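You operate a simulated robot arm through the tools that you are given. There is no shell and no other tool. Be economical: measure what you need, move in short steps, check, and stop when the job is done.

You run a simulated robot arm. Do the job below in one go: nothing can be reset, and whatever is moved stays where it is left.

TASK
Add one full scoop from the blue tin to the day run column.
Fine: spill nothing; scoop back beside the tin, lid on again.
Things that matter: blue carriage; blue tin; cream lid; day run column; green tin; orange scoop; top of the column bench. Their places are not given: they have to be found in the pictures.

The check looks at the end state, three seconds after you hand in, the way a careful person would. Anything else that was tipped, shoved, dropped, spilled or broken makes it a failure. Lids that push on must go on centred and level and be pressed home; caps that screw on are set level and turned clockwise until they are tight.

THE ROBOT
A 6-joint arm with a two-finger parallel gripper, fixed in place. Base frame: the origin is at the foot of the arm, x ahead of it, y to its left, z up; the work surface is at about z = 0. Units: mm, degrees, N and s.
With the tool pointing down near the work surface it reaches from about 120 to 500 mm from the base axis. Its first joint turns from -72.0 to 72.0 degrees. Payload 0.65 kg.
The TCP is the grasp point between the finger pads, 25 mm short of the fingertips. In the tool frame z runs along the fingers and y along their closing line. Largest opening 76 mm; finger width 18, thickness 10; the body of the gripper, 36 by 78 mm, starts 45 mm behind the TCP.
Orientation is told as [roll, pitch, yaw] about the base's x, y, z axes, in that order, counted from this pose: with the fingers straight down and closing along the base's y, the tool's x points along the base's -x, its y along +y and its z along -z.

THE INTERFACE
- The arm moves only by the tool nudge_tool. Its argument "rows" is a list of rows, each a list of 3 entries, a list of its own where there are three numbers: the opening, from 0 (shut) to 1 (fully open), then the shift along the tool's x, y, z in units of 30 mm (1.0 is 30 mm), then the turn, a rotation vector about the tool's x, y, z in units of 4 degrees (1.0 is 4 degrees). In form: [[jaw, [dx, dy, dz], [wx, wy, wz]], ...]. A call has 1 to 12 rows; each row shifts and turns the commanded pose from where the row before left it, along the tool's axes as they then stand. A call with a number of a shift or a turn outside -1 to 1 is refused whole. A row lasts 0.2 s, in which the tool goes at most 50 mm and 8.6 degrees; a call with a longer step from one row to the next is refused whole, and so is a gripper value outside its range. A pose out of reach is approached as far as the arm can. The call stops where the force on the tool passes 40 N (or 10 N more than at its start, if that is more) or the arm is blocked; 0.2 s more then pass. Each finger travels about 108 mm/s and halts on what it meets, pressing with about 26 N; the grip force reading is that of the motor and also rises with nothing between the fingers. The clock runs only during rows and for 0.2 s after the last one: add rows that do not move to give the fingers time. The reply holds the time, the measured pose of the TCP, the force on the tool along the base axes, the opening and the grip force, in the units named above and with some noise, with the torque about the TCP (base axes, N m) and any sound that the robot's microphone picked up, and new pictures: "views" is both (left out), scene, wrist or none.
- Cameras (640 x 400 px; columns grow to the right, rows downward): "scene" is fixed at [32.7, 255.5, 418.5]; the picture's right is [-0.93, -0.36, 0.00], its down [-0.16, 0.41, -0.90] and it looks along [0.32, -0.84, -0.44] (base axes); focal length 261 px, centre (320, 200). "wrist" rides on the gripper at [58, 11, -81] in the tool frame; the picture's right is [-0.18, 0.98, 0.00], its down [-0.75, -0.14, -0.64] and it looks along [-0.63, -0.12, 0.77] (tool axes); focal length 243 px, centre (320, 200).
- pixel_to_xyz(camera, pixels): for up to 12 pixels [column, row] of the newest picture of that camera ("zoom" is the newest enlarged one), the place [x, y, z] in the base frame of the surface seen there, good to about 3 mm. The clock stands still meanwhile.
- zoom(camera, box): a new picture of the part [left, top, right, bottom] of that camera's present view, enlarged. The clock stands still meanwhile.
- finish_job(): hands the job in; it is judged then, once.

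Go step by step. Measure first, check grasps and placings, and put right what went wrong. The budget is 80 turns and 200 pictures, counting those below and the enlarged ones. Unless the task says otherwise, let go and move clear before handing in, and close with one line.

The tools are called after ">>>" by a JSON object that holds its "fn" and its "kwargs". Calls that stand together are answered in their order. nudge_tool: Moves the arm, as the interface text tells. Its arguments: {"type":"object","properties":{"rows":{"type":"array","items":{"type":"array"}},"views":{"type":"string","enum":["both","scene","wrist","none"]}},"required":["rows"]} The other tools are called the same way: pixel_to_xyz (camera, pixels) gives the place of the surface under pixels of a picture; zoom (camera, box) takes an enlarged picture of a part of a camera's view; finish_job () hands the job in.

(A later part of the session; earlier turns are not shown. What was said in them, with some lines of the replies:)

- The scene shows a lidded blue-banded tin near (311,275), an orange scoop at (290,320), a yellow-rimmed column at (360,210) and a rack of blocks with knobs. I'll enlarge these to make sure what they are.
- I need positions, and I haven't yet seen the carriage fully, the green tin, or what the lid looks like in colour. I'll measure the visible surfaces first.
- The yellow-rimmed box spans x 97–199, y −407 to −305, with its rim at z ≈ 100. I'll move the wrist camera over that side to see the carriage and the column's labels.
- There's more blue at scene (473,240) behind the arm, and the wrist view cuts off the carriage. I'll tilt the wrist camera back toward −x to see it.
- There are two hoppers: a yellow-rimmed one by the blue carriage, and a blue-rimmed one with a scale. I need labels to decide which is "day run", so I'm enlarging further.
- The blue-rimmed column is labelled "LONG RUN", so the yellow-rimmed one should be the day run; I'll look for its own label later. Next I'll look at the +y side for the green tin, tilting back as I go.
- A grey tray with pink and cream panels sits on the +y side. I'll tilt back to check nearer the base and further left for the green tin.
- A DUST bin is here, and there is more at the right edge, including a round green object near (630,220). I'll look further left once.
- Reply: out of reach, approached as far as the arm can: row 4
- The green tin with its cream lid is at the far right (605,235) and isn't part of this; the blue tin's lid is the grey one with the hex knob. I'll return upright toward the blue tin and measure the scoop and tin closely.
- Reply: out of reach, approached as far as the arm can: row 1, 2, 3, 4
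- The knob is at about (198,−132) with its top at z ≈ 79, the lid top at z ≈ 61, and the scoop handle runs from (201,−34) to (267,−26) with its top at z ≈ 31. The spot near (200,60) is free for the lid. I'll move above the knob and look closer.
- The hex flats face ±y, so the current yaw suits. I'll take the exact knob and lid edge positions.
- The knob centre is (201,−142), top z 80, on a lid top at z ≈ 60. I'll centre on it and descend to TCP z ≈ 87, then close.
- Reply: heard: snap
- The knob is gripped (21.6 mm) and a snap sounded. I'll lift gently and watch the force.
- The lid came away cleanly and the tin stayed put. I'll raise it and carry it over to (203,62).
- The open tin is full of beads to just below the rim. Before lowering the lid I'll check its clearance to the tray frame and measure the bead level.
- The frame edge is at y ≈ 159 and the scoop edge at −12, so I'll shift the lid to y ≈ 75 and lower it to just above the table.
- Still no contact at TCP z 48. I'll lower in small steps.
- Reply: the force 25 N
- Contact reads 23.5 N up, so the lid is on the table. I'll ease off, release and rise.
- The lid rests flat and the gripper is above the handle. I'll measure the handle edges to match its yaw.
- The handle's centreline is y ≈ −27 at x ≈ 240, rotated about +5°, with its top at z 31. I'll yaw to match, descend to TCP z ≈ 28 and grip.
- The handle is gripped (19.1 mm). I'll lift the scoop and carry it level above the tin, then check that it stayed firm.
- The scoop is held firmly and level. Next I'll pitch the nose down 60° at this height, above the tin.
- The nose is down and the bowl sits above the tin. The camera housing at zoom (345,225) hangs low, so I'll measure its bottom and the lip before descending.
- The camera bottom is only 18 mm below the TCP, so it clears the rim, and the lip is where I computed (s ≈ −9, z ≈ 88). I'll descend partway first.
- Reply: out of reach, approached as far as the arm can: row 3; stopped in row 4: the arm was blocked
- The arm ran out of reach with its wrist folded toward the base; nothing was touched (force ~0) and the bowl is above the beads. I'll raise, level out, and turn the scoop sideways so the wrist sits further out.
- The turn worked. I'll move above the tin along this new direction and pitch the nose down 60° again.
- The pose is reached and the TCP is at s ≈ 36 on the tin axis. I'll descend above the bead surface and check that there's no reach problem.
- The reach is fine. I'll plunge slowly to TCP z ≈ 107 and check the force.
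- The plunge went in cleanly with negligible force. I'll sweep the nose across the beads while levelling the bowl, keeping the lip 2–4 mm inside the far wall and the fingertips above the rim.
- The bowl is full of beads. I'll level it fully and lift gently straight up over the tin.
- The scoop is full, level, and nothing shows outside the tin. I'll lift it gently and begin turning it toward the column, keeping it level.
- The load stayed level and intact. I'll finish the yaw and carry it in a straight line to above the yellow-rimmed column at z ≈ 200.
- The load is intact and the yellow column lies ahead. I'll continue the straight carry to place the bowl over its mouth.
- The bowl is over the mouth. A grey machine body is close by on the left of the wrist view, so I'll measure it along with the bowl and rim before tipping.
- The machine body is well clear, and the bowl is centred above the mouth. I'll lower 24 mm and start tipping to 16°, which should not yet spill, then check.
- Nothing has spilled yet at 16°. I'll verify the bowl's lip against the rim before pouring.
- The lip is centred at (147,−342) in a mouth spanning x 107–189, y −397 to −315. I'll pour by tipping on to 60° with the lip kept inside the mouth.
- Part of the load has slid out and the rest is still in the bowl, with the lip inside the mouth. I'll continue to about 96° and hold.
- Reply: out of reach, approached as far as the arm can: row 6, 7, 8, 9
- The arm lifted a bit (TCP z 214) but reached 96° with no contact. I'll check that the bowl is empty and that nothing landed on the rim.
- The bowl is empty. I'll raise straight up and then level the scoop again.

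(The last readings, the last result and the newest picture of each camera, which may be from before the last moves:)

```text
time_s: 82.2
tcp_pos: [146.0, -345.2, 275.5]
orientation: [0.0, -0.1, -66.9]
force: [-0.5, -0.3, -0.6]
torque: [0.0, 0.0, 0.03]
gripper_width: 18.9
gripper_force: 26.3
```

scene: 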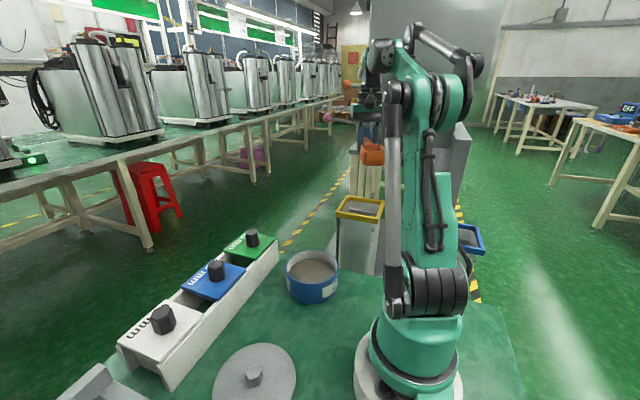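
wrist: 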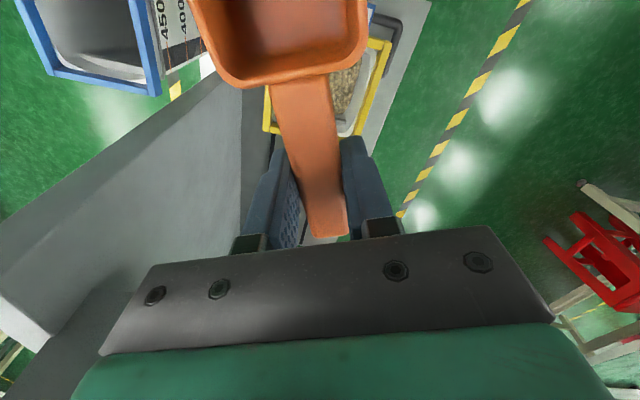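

The scoop is level and empty, and the column is undisturbed. I'll return to above the scoop's original spot, then turn back to its original yaw.

>>> {"fn": "nudge_tool", "kwargs": {"rows": [[0, [0.4, 0.35, 0], [0, 0, 0]], [0, [0.853, 0.7, 0], [0, 0, 0]], [0, [0.853, 0.7, 0], [0, 0, 0]], [0, [0.853, 0.7, 0], [0, 0, 0]], [0, [0.853, 0.7, 0], [0, 0, 0]], [0, [0.853, 0.7, 0], [0, 0, 0]], [0, [0.853, 0.7, 0], [0, 0, 0]], [0, [0.853, 0.7, 0], [0, 0, 0]], [0, [0.853, 0.7, 0], [0, 0, 0]], [0, [0.853, 0.7, 0], [0, 0, 0]], [0, [0.453, 0.35, 0], [0, 0, 0]]], "views": "none"}}

>>> {"fn": "nudge_tool", "kwargs": {"rows": [[0, [0, 0, 0.3], [0, 0, -1]], [0, [0, 0, 0.3], [0, 0, -1]], [0, [0, 0, 0.3], [0, 0, -1]], [0, [0, 0, 0.3], [0, 0, -1]], [0, [0, 0, 0.3], [0, 0, -1]], [0, [0, 0, 0.3], [0, 0, -1]], [0, [0, 0, 0.3], [0, 0, -1]], [0, [0, 0, 0.3], [0, 0, -1]], [0, [0, 0, 0.3], [0, 0, -1]], [0, [0, 0, 0.3], [0, 0, -1]], [0, [0, 0, 0.3], [0, 0, -1]], [0, [0, 0, 0.3], [0, 0, -1]]], "views": "none"}}

>>> {"fn": "nudge_tool", "kwargs": {"rows": [[0, [0, 0, 0.3], [0, 0, -1]], [0, [0, 0, 0.3], [0, 0, -1]], [0, [0, 0, 0.3], [0, 0, -1]], [0, [0, 0, 0.3], [0, 0, -1]], [0, [0, 0, 0.3], [0, 0, -1]], [0, [0, 0, 0], [0, 0, -0.93]], [0, [0, 0, 0], [0, 0, 0]]]}}

```text
time_s: 84.6
tcp_pos: [239.8, -27.2, 276.0]
orientation: [0.0, -0.1, -67.0]
force: [0.5, -0.2, 0.1]
torque: [-0.03, -0.02, 0.02]
gripper_width: 19.0
gripper_force: 26.3
```

```text
time_s: 87.2
tcp_pos: [239.5, -26.1, 169.1]
orientation: [-0.2, -0.2, -18.9]
force: [0.6, 0.3, 0.3]
torque: [-0.02, 0.0, -0.01]
gripper_width: 19.2
gripper_force: 25.9
```

```text
time_s: 88.8
tcp_pos: [238.9, -27.3, 122.3]
orientation: [-0.2, 0.0, 4.8]
force: [-0.1, 0.1, -0.1]
torque: [0.02, 0.03, 0.01]
gripper_width: 19.2
gripper_force: 25.9
```

scene: 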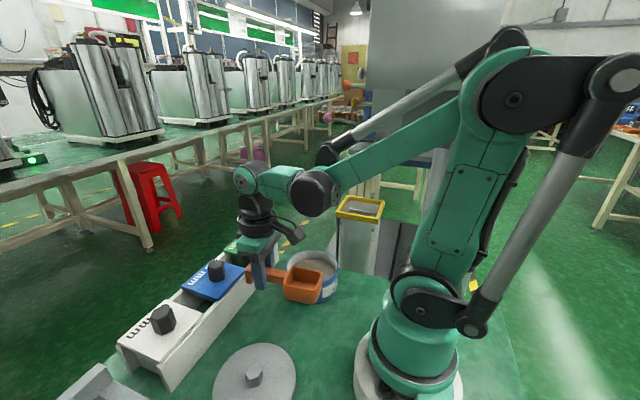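
wrist: 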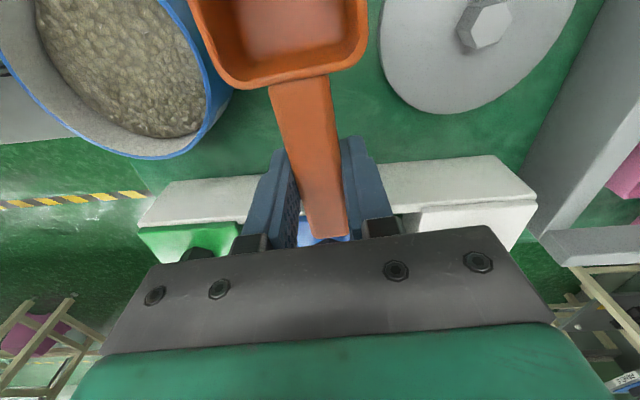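

The scoop is directly above its old spot. I'll lower it to the table, slowly at the end.

>>> {"fn": "nudge_tool", "kwargs": {"rows": [[0, [0, 0, 0.7], [0, 0, 0]], [0, [0, 0, 0.9], [0, 0, 0]], [0, [0, 0, 0.9], [0, 0, 0]], [0, [0, 0, 0.45], [0, 0, 0]], [0, [0, 0, 0.1], [0, 0, 0]], [0, [0, 0, 0.05], [0, 0, 0]], [0, [0, 0, 0], [0, 0, 0]]], "views": "scene"}}

>>> {"fn": "zoom", "kwargs": {"camera": "scene", "box": [220, 270, 340, 350]}}

```text
time_s: 90.4
tcp_pos: [239.8, -28.7, 30.3]
orientation: [-0.2, 0.0, 4.8]
force: [1.4, -1.2, 13.1]
torque: [-0.05, 0.35, 0.0]
gripper_width: 19.2
gripper_force: 25.6
```

scene: 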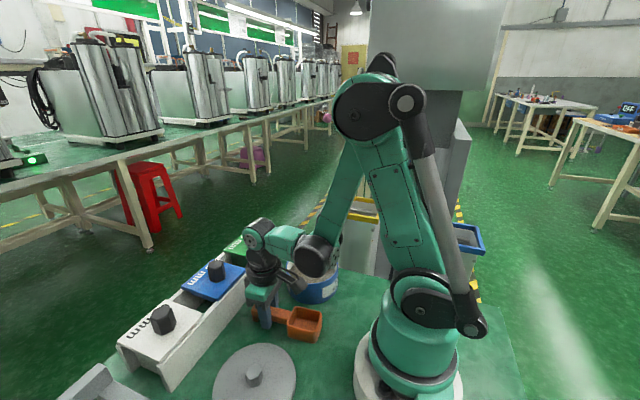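

```text
5.00 times, centred on (280, 310) of scene
```

zoom: 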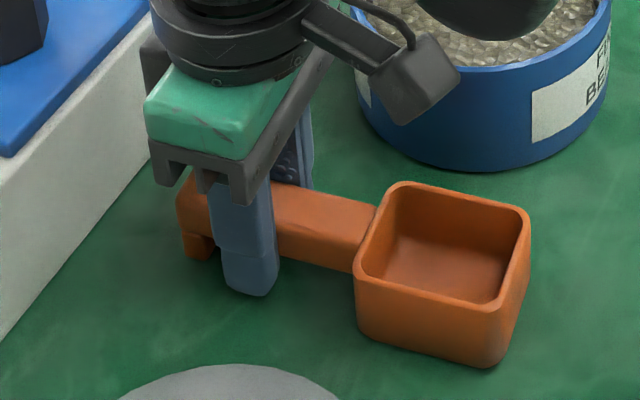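

The scoop has touched down (13 N). I'll release, rise and go over the lid.

>>> {"fn": "nudge_tool", "kwargs": {"rows": [[0.25, [0, 0, 0], [0, 0, 0]], [0.5, [0, 0, 0], [0, 0, 0]], [0.55, [0, 0, 0], [0, 0, 0]], [0.55, [0, 0, -0.7], [0, 0, 0.6]], [0.55, [0, 0, -1], [0, 0, 0.6]], [0.55, [0, 0, -1], [0, 0, 0]], [0.55, [0.4, 0.85, -0.3], [0, 0, 0]], [0.55, [0.4, 0.85, 0], [0, 0, 0]], [0.55, [0.4, 0.85, 0], [0, 0, 0]], [0.55, [0.1, 0.85, 0], [0, 0, 0]], [0.55, [0, 0, 0], [0, 0, 0]]]}}

>>> {"fn": "zoom", "kwargs": {"camera": "wrist", "box": [180, 40, 460, 220]}}

>>> {"fn": "zoom", "kwargs": {"camera": "scene", "box": [220, 240, 380, 350]}}

```text
time_s: 92.8
tcp_pos: [201.5, 74.9, 118.2]
orientation: [-0.2, 0.0, 0.1]
force: [0.2, -0.1, 0.6]
torque: [0.01, 0.0, 0.0]
gripper_width: 41.9
gripper_force: 0.1
```

scene: 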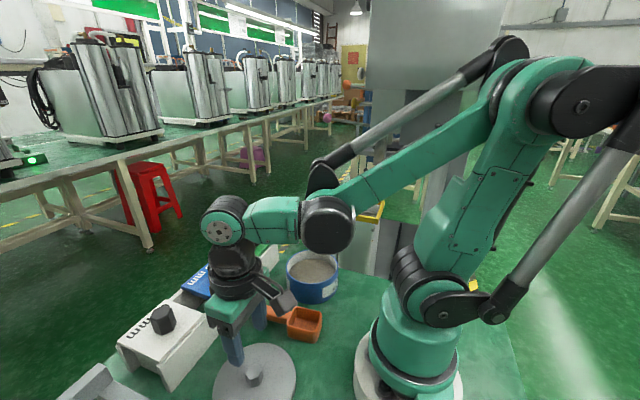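
wrist: 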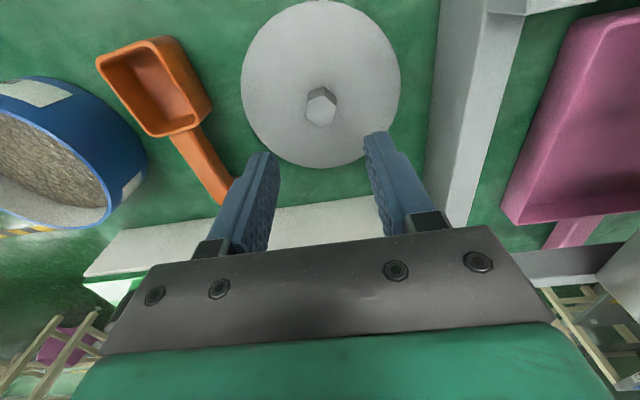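

```text
2.22 times, centred on (320, 130) of wrist
```

zoom: 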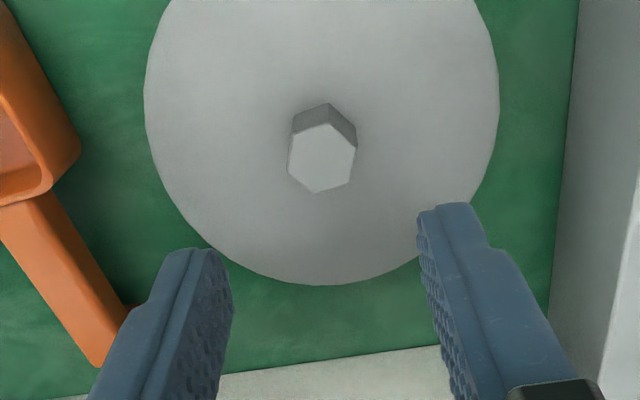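

```text
3.64 times, centred on (300, 295) of scene
```

zoom: 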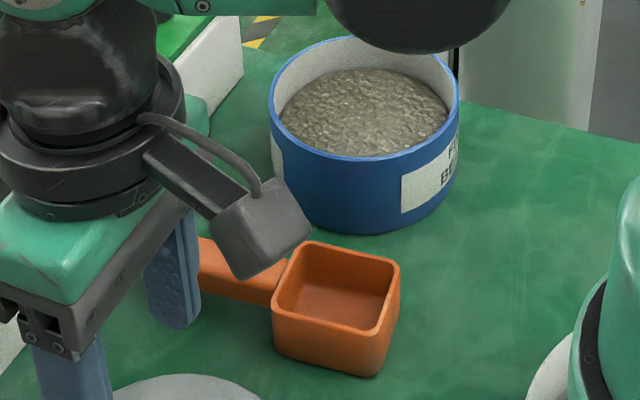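

The scoop is back in place and the table is clean. I'll measure the knob and the tin rim for exact centring.

>>> {"fn": "pixel_to_xyz", "kwargs": {"camera": "wrist", "pixels": [[321, 111], [321, 99], [320, 124], [307, 110], [335, 110], [242, 75], [400, 75], [322, 167]]}}

>>> {"fn": "pixel_to_xyz", "kwargs": {"camera": "zoom", "pixels": [[358, 157], [300, 140], [420, 145], [271, 100], [458, 90], [365, 38], [300, 60], [430, 55], [365, 110]]}}

```text
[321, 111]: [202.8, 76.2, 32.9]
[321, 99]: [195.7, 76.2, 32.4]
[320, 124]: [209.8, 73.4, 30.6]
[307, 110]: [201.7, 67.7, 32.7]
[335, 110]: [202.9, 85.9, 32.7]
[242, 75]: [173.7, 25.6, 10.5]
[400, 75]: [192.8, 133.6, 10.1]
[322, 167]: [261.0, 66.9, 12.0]
```

```text
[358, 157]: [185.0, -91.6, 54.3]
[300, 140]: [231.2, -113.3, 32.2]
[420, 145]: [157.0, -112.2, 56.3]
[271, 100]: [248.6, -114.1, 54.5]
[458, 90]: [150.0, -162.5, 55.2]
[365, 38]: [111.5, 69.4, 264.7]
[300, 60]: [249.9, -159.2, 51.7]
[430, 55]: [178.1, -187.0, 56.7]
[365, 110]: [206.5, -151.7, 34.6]
```

The knob is centred at (203,75.5). I'll descend to TCP z ≈ 41 and grip it.

>>> {"fn": "nudge_tool", "kwargs": {"rows": [[0.55, [-0.05, 0.02, 0.7], [0, 0, 0]], [0.55, [0, 0, 0.9], [0, 0, 0]], [0.55, [0, 0, 0.75], [0, 0, 0]], [0.55, [0, 0, 0.22], [0, 0, 0]], [0.3, [0, 0, 0], [0, 0, 0]], [0, [0, 0, 0], [0, 0, 0]], [0, [0, 0, 0], [0, 0, 0]], [0, [0, 0, 0], [0, 0, 0]], [0, [0, 0, -0.3], [0, 0, 0]], [0, [0, 0, -0.7], [0, 0, 0]], [0, [0, 0, 0], [0, 0, 0]]]}}

```text
time_s: 95.2
tcp_pos: [201.6, 75.3, 71.7]
orientation: [-0.2, 0.0, -0.1]
force: [-0.6, -0.7, -1.1]
torque: [-0.03, -0.02, -0.05]
gripper_width: 21.1
gripper_force: 25.9
```

scene: 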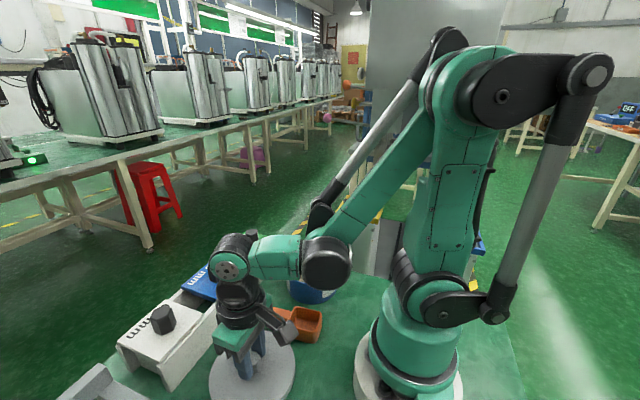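
wrist: 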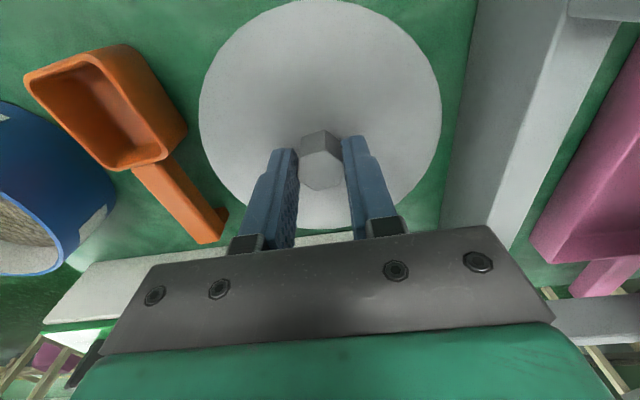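

The lid is gripped the same way as before. I'll raise it, carry it back over the tin and stop just above the rim.

>>> {"fn": "nudge_tool", "kwargs": {"rows": [[0, [0, 0, -0.9], [0, 0, 0]], [0, [0, 0, -0.9], [0, 0, 0]], [0, [0, -0.27, -0.8], [0, 0, 0]], [0, [0, -1, 0], [0, 0, 0]], [0, [0, -1, 0], [0, 0, 0]], [0, [0, -1, 0], [0, 0, 0]], [0, [0, -1, 0], [0, 0, 0]], [0, [0, -1, 0], [0, 0, 0]], [0, [0, -1, 0], [0, 0, 0]], [0, [0, -1, 0], [0, 0, 0]], [0, [0, 0, 0.8], [0, 0, 0]], [0, [0, 0, 0.6], [0, 0, 0]]]}}

>>> {"fn": "zoom", "kwargs": {"camera": "scene", "box": [260, 220, 360, 310]}}

```text
time_s: 97.8
tcp_pos: [201.4, -143.2, 109.2]
orientation: [-0.2, 0.0, 0.0]
force: [0.6, -0.5, 0.2]
torque: [0.04, -0.01, 0.03]
gripper_width: 21.0
gripper_force: 26.3
```

scene: 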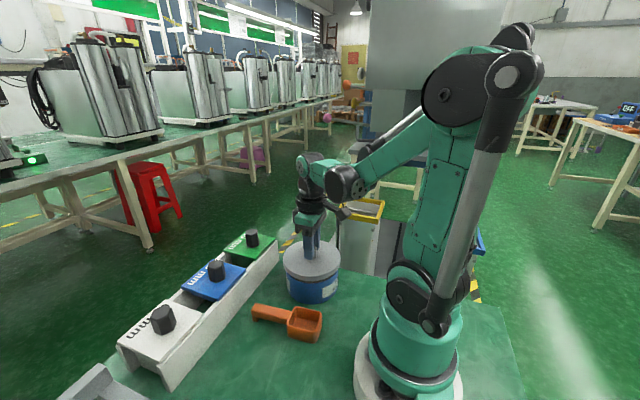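
wrist: 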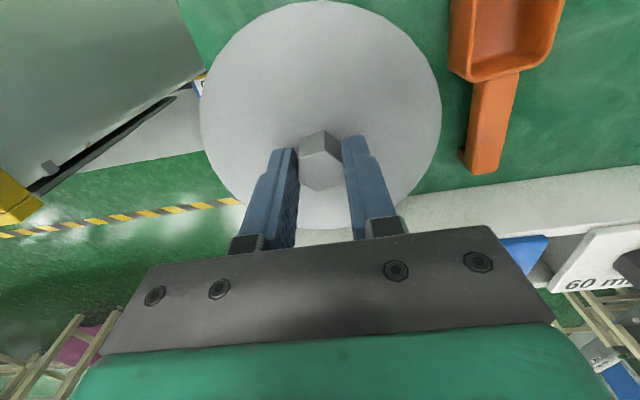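

```text
4.44 times, centred on (310, 265) of scene
```

zoom: 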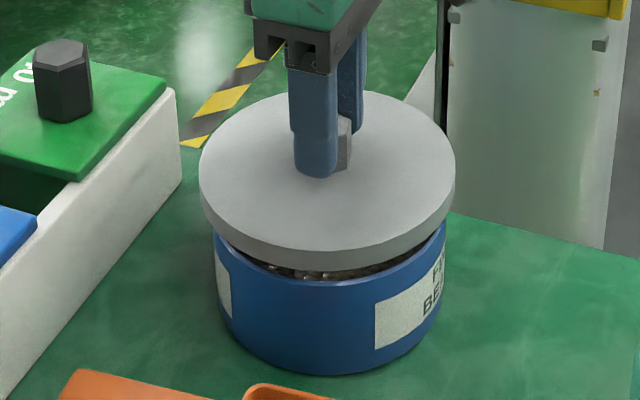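

The lid is centred above the tin. I'll lower it slowly onto the rim and press, listening for the snap.

>>> {"fn": "nudge_tool", "kwargs": {"rows": [[0, [0, 0, 0.3], [0, 0, 0]], [0, [0, 0, 0.2], [0, 0, 0]], [0, [0, 0, 0.1], [0, 0, 0]], [0, [0, 0, 0.06], [0, 0, 0]], [0, [0, 0, 0.05], [0, 0, 0]], [0, [0, 0, 0], [0, 0, 0]]], "views": "none"}}

```text
time_s: 99.2
tcp_pos: [202.2, -142.7, 87.4]
orientation: [-0.2, -0.1, 0.0]
force: [-9.3, 4.9, 25.1]
torque: [0.34, 0.25, -0.15]
gripper_width: 20.8
gripper_force: 26.4
heard: snap
```

A snap sounded at z 87.4, the original seated height. I'll press slightly more to be sure it's home, then look.

>>> {"fn": "nudge_tool", "kwargs": {"rows": [[0, [0, 0, 0.03], [0, 0, 0]], [0, [0, 0, 0.03], [0, 0, 0]], [0, [0, 0, 0], [0, 0, 0]]], "views": "scene"}}

>>> {"fn": "zoom", "kwargs": {"camera": "scene", "box": [260, 220, 360, 310]}}

```text
time_s: 100.0
tcp_pos: [201.7, -143.9, 86.9]
orientation: [-0.2, -0.1, 0.1]
force: [-6.0, 8.3, 19.5]
torque: [0.48, 0.18, -0.13]
gripper_width: 20.7
gripper_force: 25.5
```

scene: 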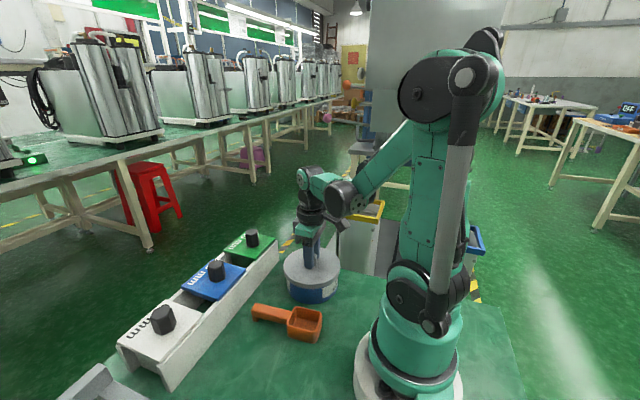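

```text
4.44 times, centred on (310, 265) of scene
```

zoom: 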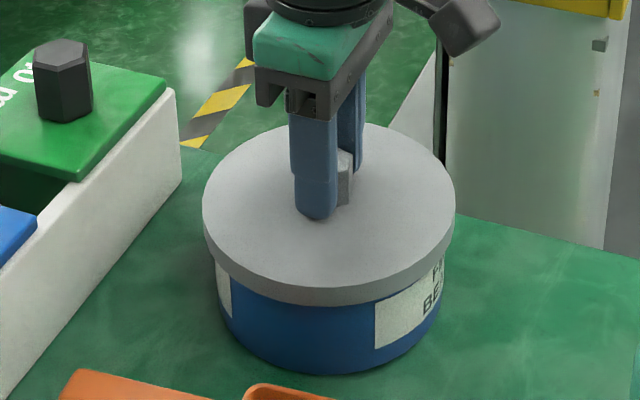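

The lid looks seated level and centred. I'll ease off, release, rise clear and inspect everything.

>>> {"fn": "nudge_tool", "kwargs": {"rows": [[0, [0, 0, -0.05], [0, 0, 0]], [0.3, [0, 0, 0], [0, 0, 0]], [0.6, [0, 0, 0], [0, 0, 0]], [0.6, [0, 0, 0], [0, 0, 0]], [0.6, [0, 0, -0.6], [0, 0, 0]], [0.6, [0, 0, -1], [0, 0, 0]], [0.6, [0, 0, -1], [0, 0, 0]], [0.6, [0.3, 0, -1], [0, 0, 0]], [0.6, [0.4, 0.5, -1], [0, 0, 0]], [0.6, [0.4, 0, -1], [0, 0, 0]], [0.6, [0.4, 0, -1], [0, 0, 0]], [0.6, [0, 0, 0], [0, 0, 0]]]}}

>>> {"fn": "zoom", "kwargs": {"camera": "scene", "box": [220, 210, 400, 350]}}

>>> {"fn": "zoom", "kwargs": {"camera": "wrist", "box": [60, 0, 460, 220]}}

```text
time_s: 102.6
tcp_pos: [156.4, -127.4, 286.0]
orientation: [-0.2, 0.0, 0.0]
force: [0.1, 0.0, 0.9]
torque: [0.02, 0.01, 0.0]
gripper_width: 45.5
gripper_force: 0.1
```

scene: 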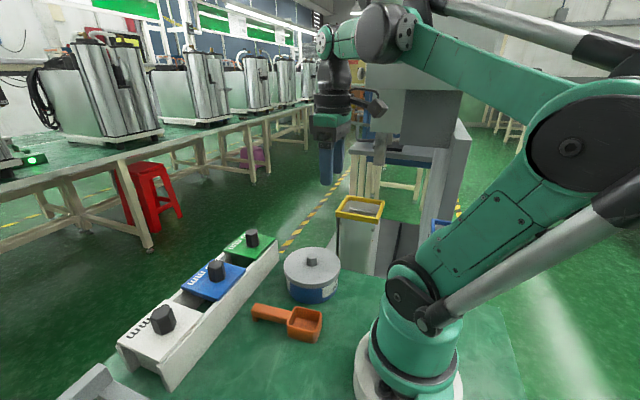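
wrist: 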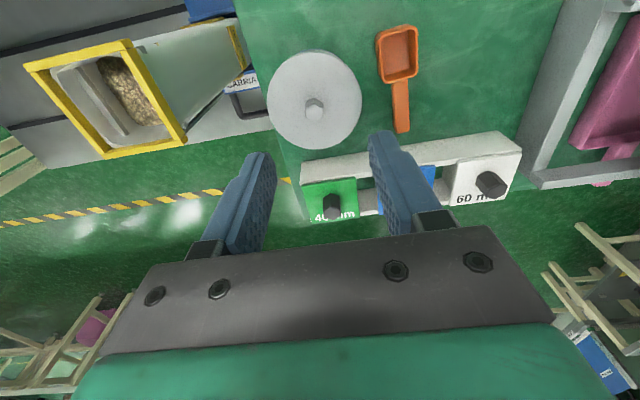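

```text
2.86 times, centred on (310, 280) of scene
```

zoom: 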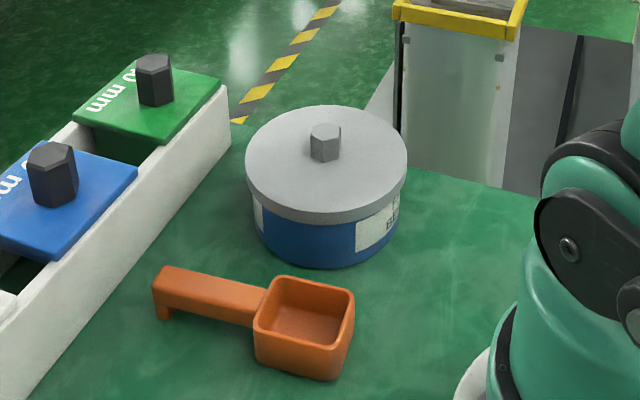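

```text
1.60 times, centred on (260, 110) of wrist
```

zoom: 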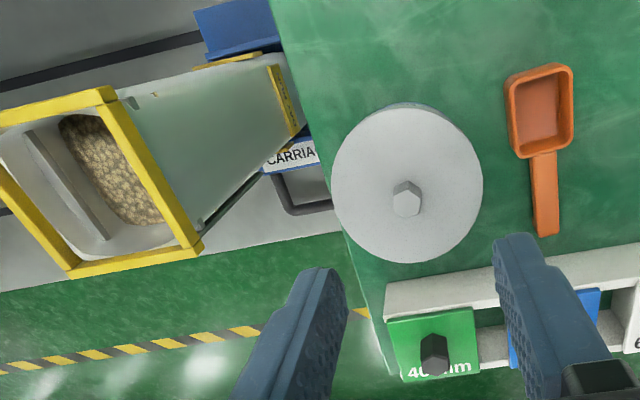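

All looks in order: the lid is on, the scoop is back and the table is clean. One last check covers lid level, the column's label plate and the bench around the column.

>>> {"fn": "pixel_to_xyz", "kwargs": {"camera": "wrist", "pixels": [[275, 95], [353, 85], [310, 140], [308, 58], [314, 108], [130, 90]]}}

>>> {"fn": "zoom", "kwargs": {"camera": "wrist", "box": [190, 0, 290, 120]}}

>>> {"fn": "zoom", "kwargs": {"camera": "scene", "box": [280, 240, 345, 305]}}

```text
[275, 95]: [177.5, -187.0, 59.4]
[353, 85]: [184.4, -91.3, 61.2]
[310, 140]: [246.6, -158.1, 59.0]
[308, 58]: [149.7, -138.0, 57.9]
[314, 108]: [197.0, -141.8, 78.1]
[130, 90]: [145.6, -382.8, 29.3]
```

```text
3.33 times, centred on (240, 60) of wrist
```

zoom: 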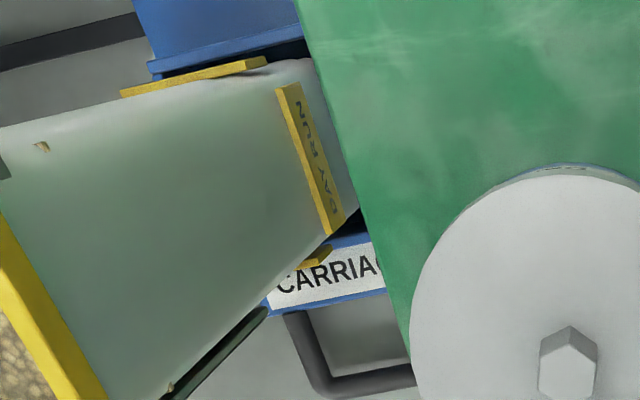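

```text
6.15 times, centred on (312, 272) of scene
```

zoom: 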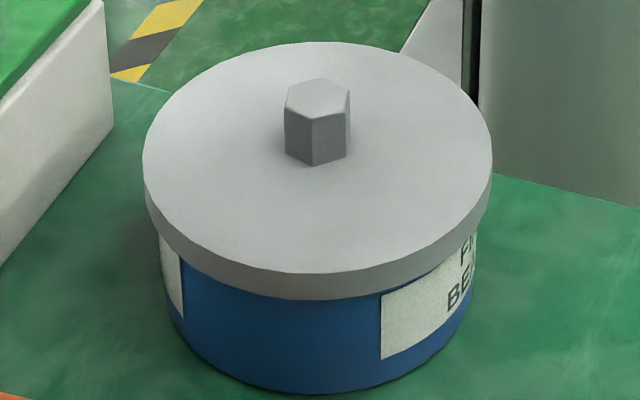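

The plate reads "DAY RUN". The bed in that column has risen to z ≈ 29 from about 8, and the lid is level (z 58–61) and centred. I'm handing the job in.

>>> {"fn": "finish_job", "kwargs": {}}

```text
The job is handed in.
```

I poured one full scoop from the blue tin into the day run column with no spill visible in the pictures. The scoop is back beside the tin, and the lid is on again, level and pressed home with a snap.
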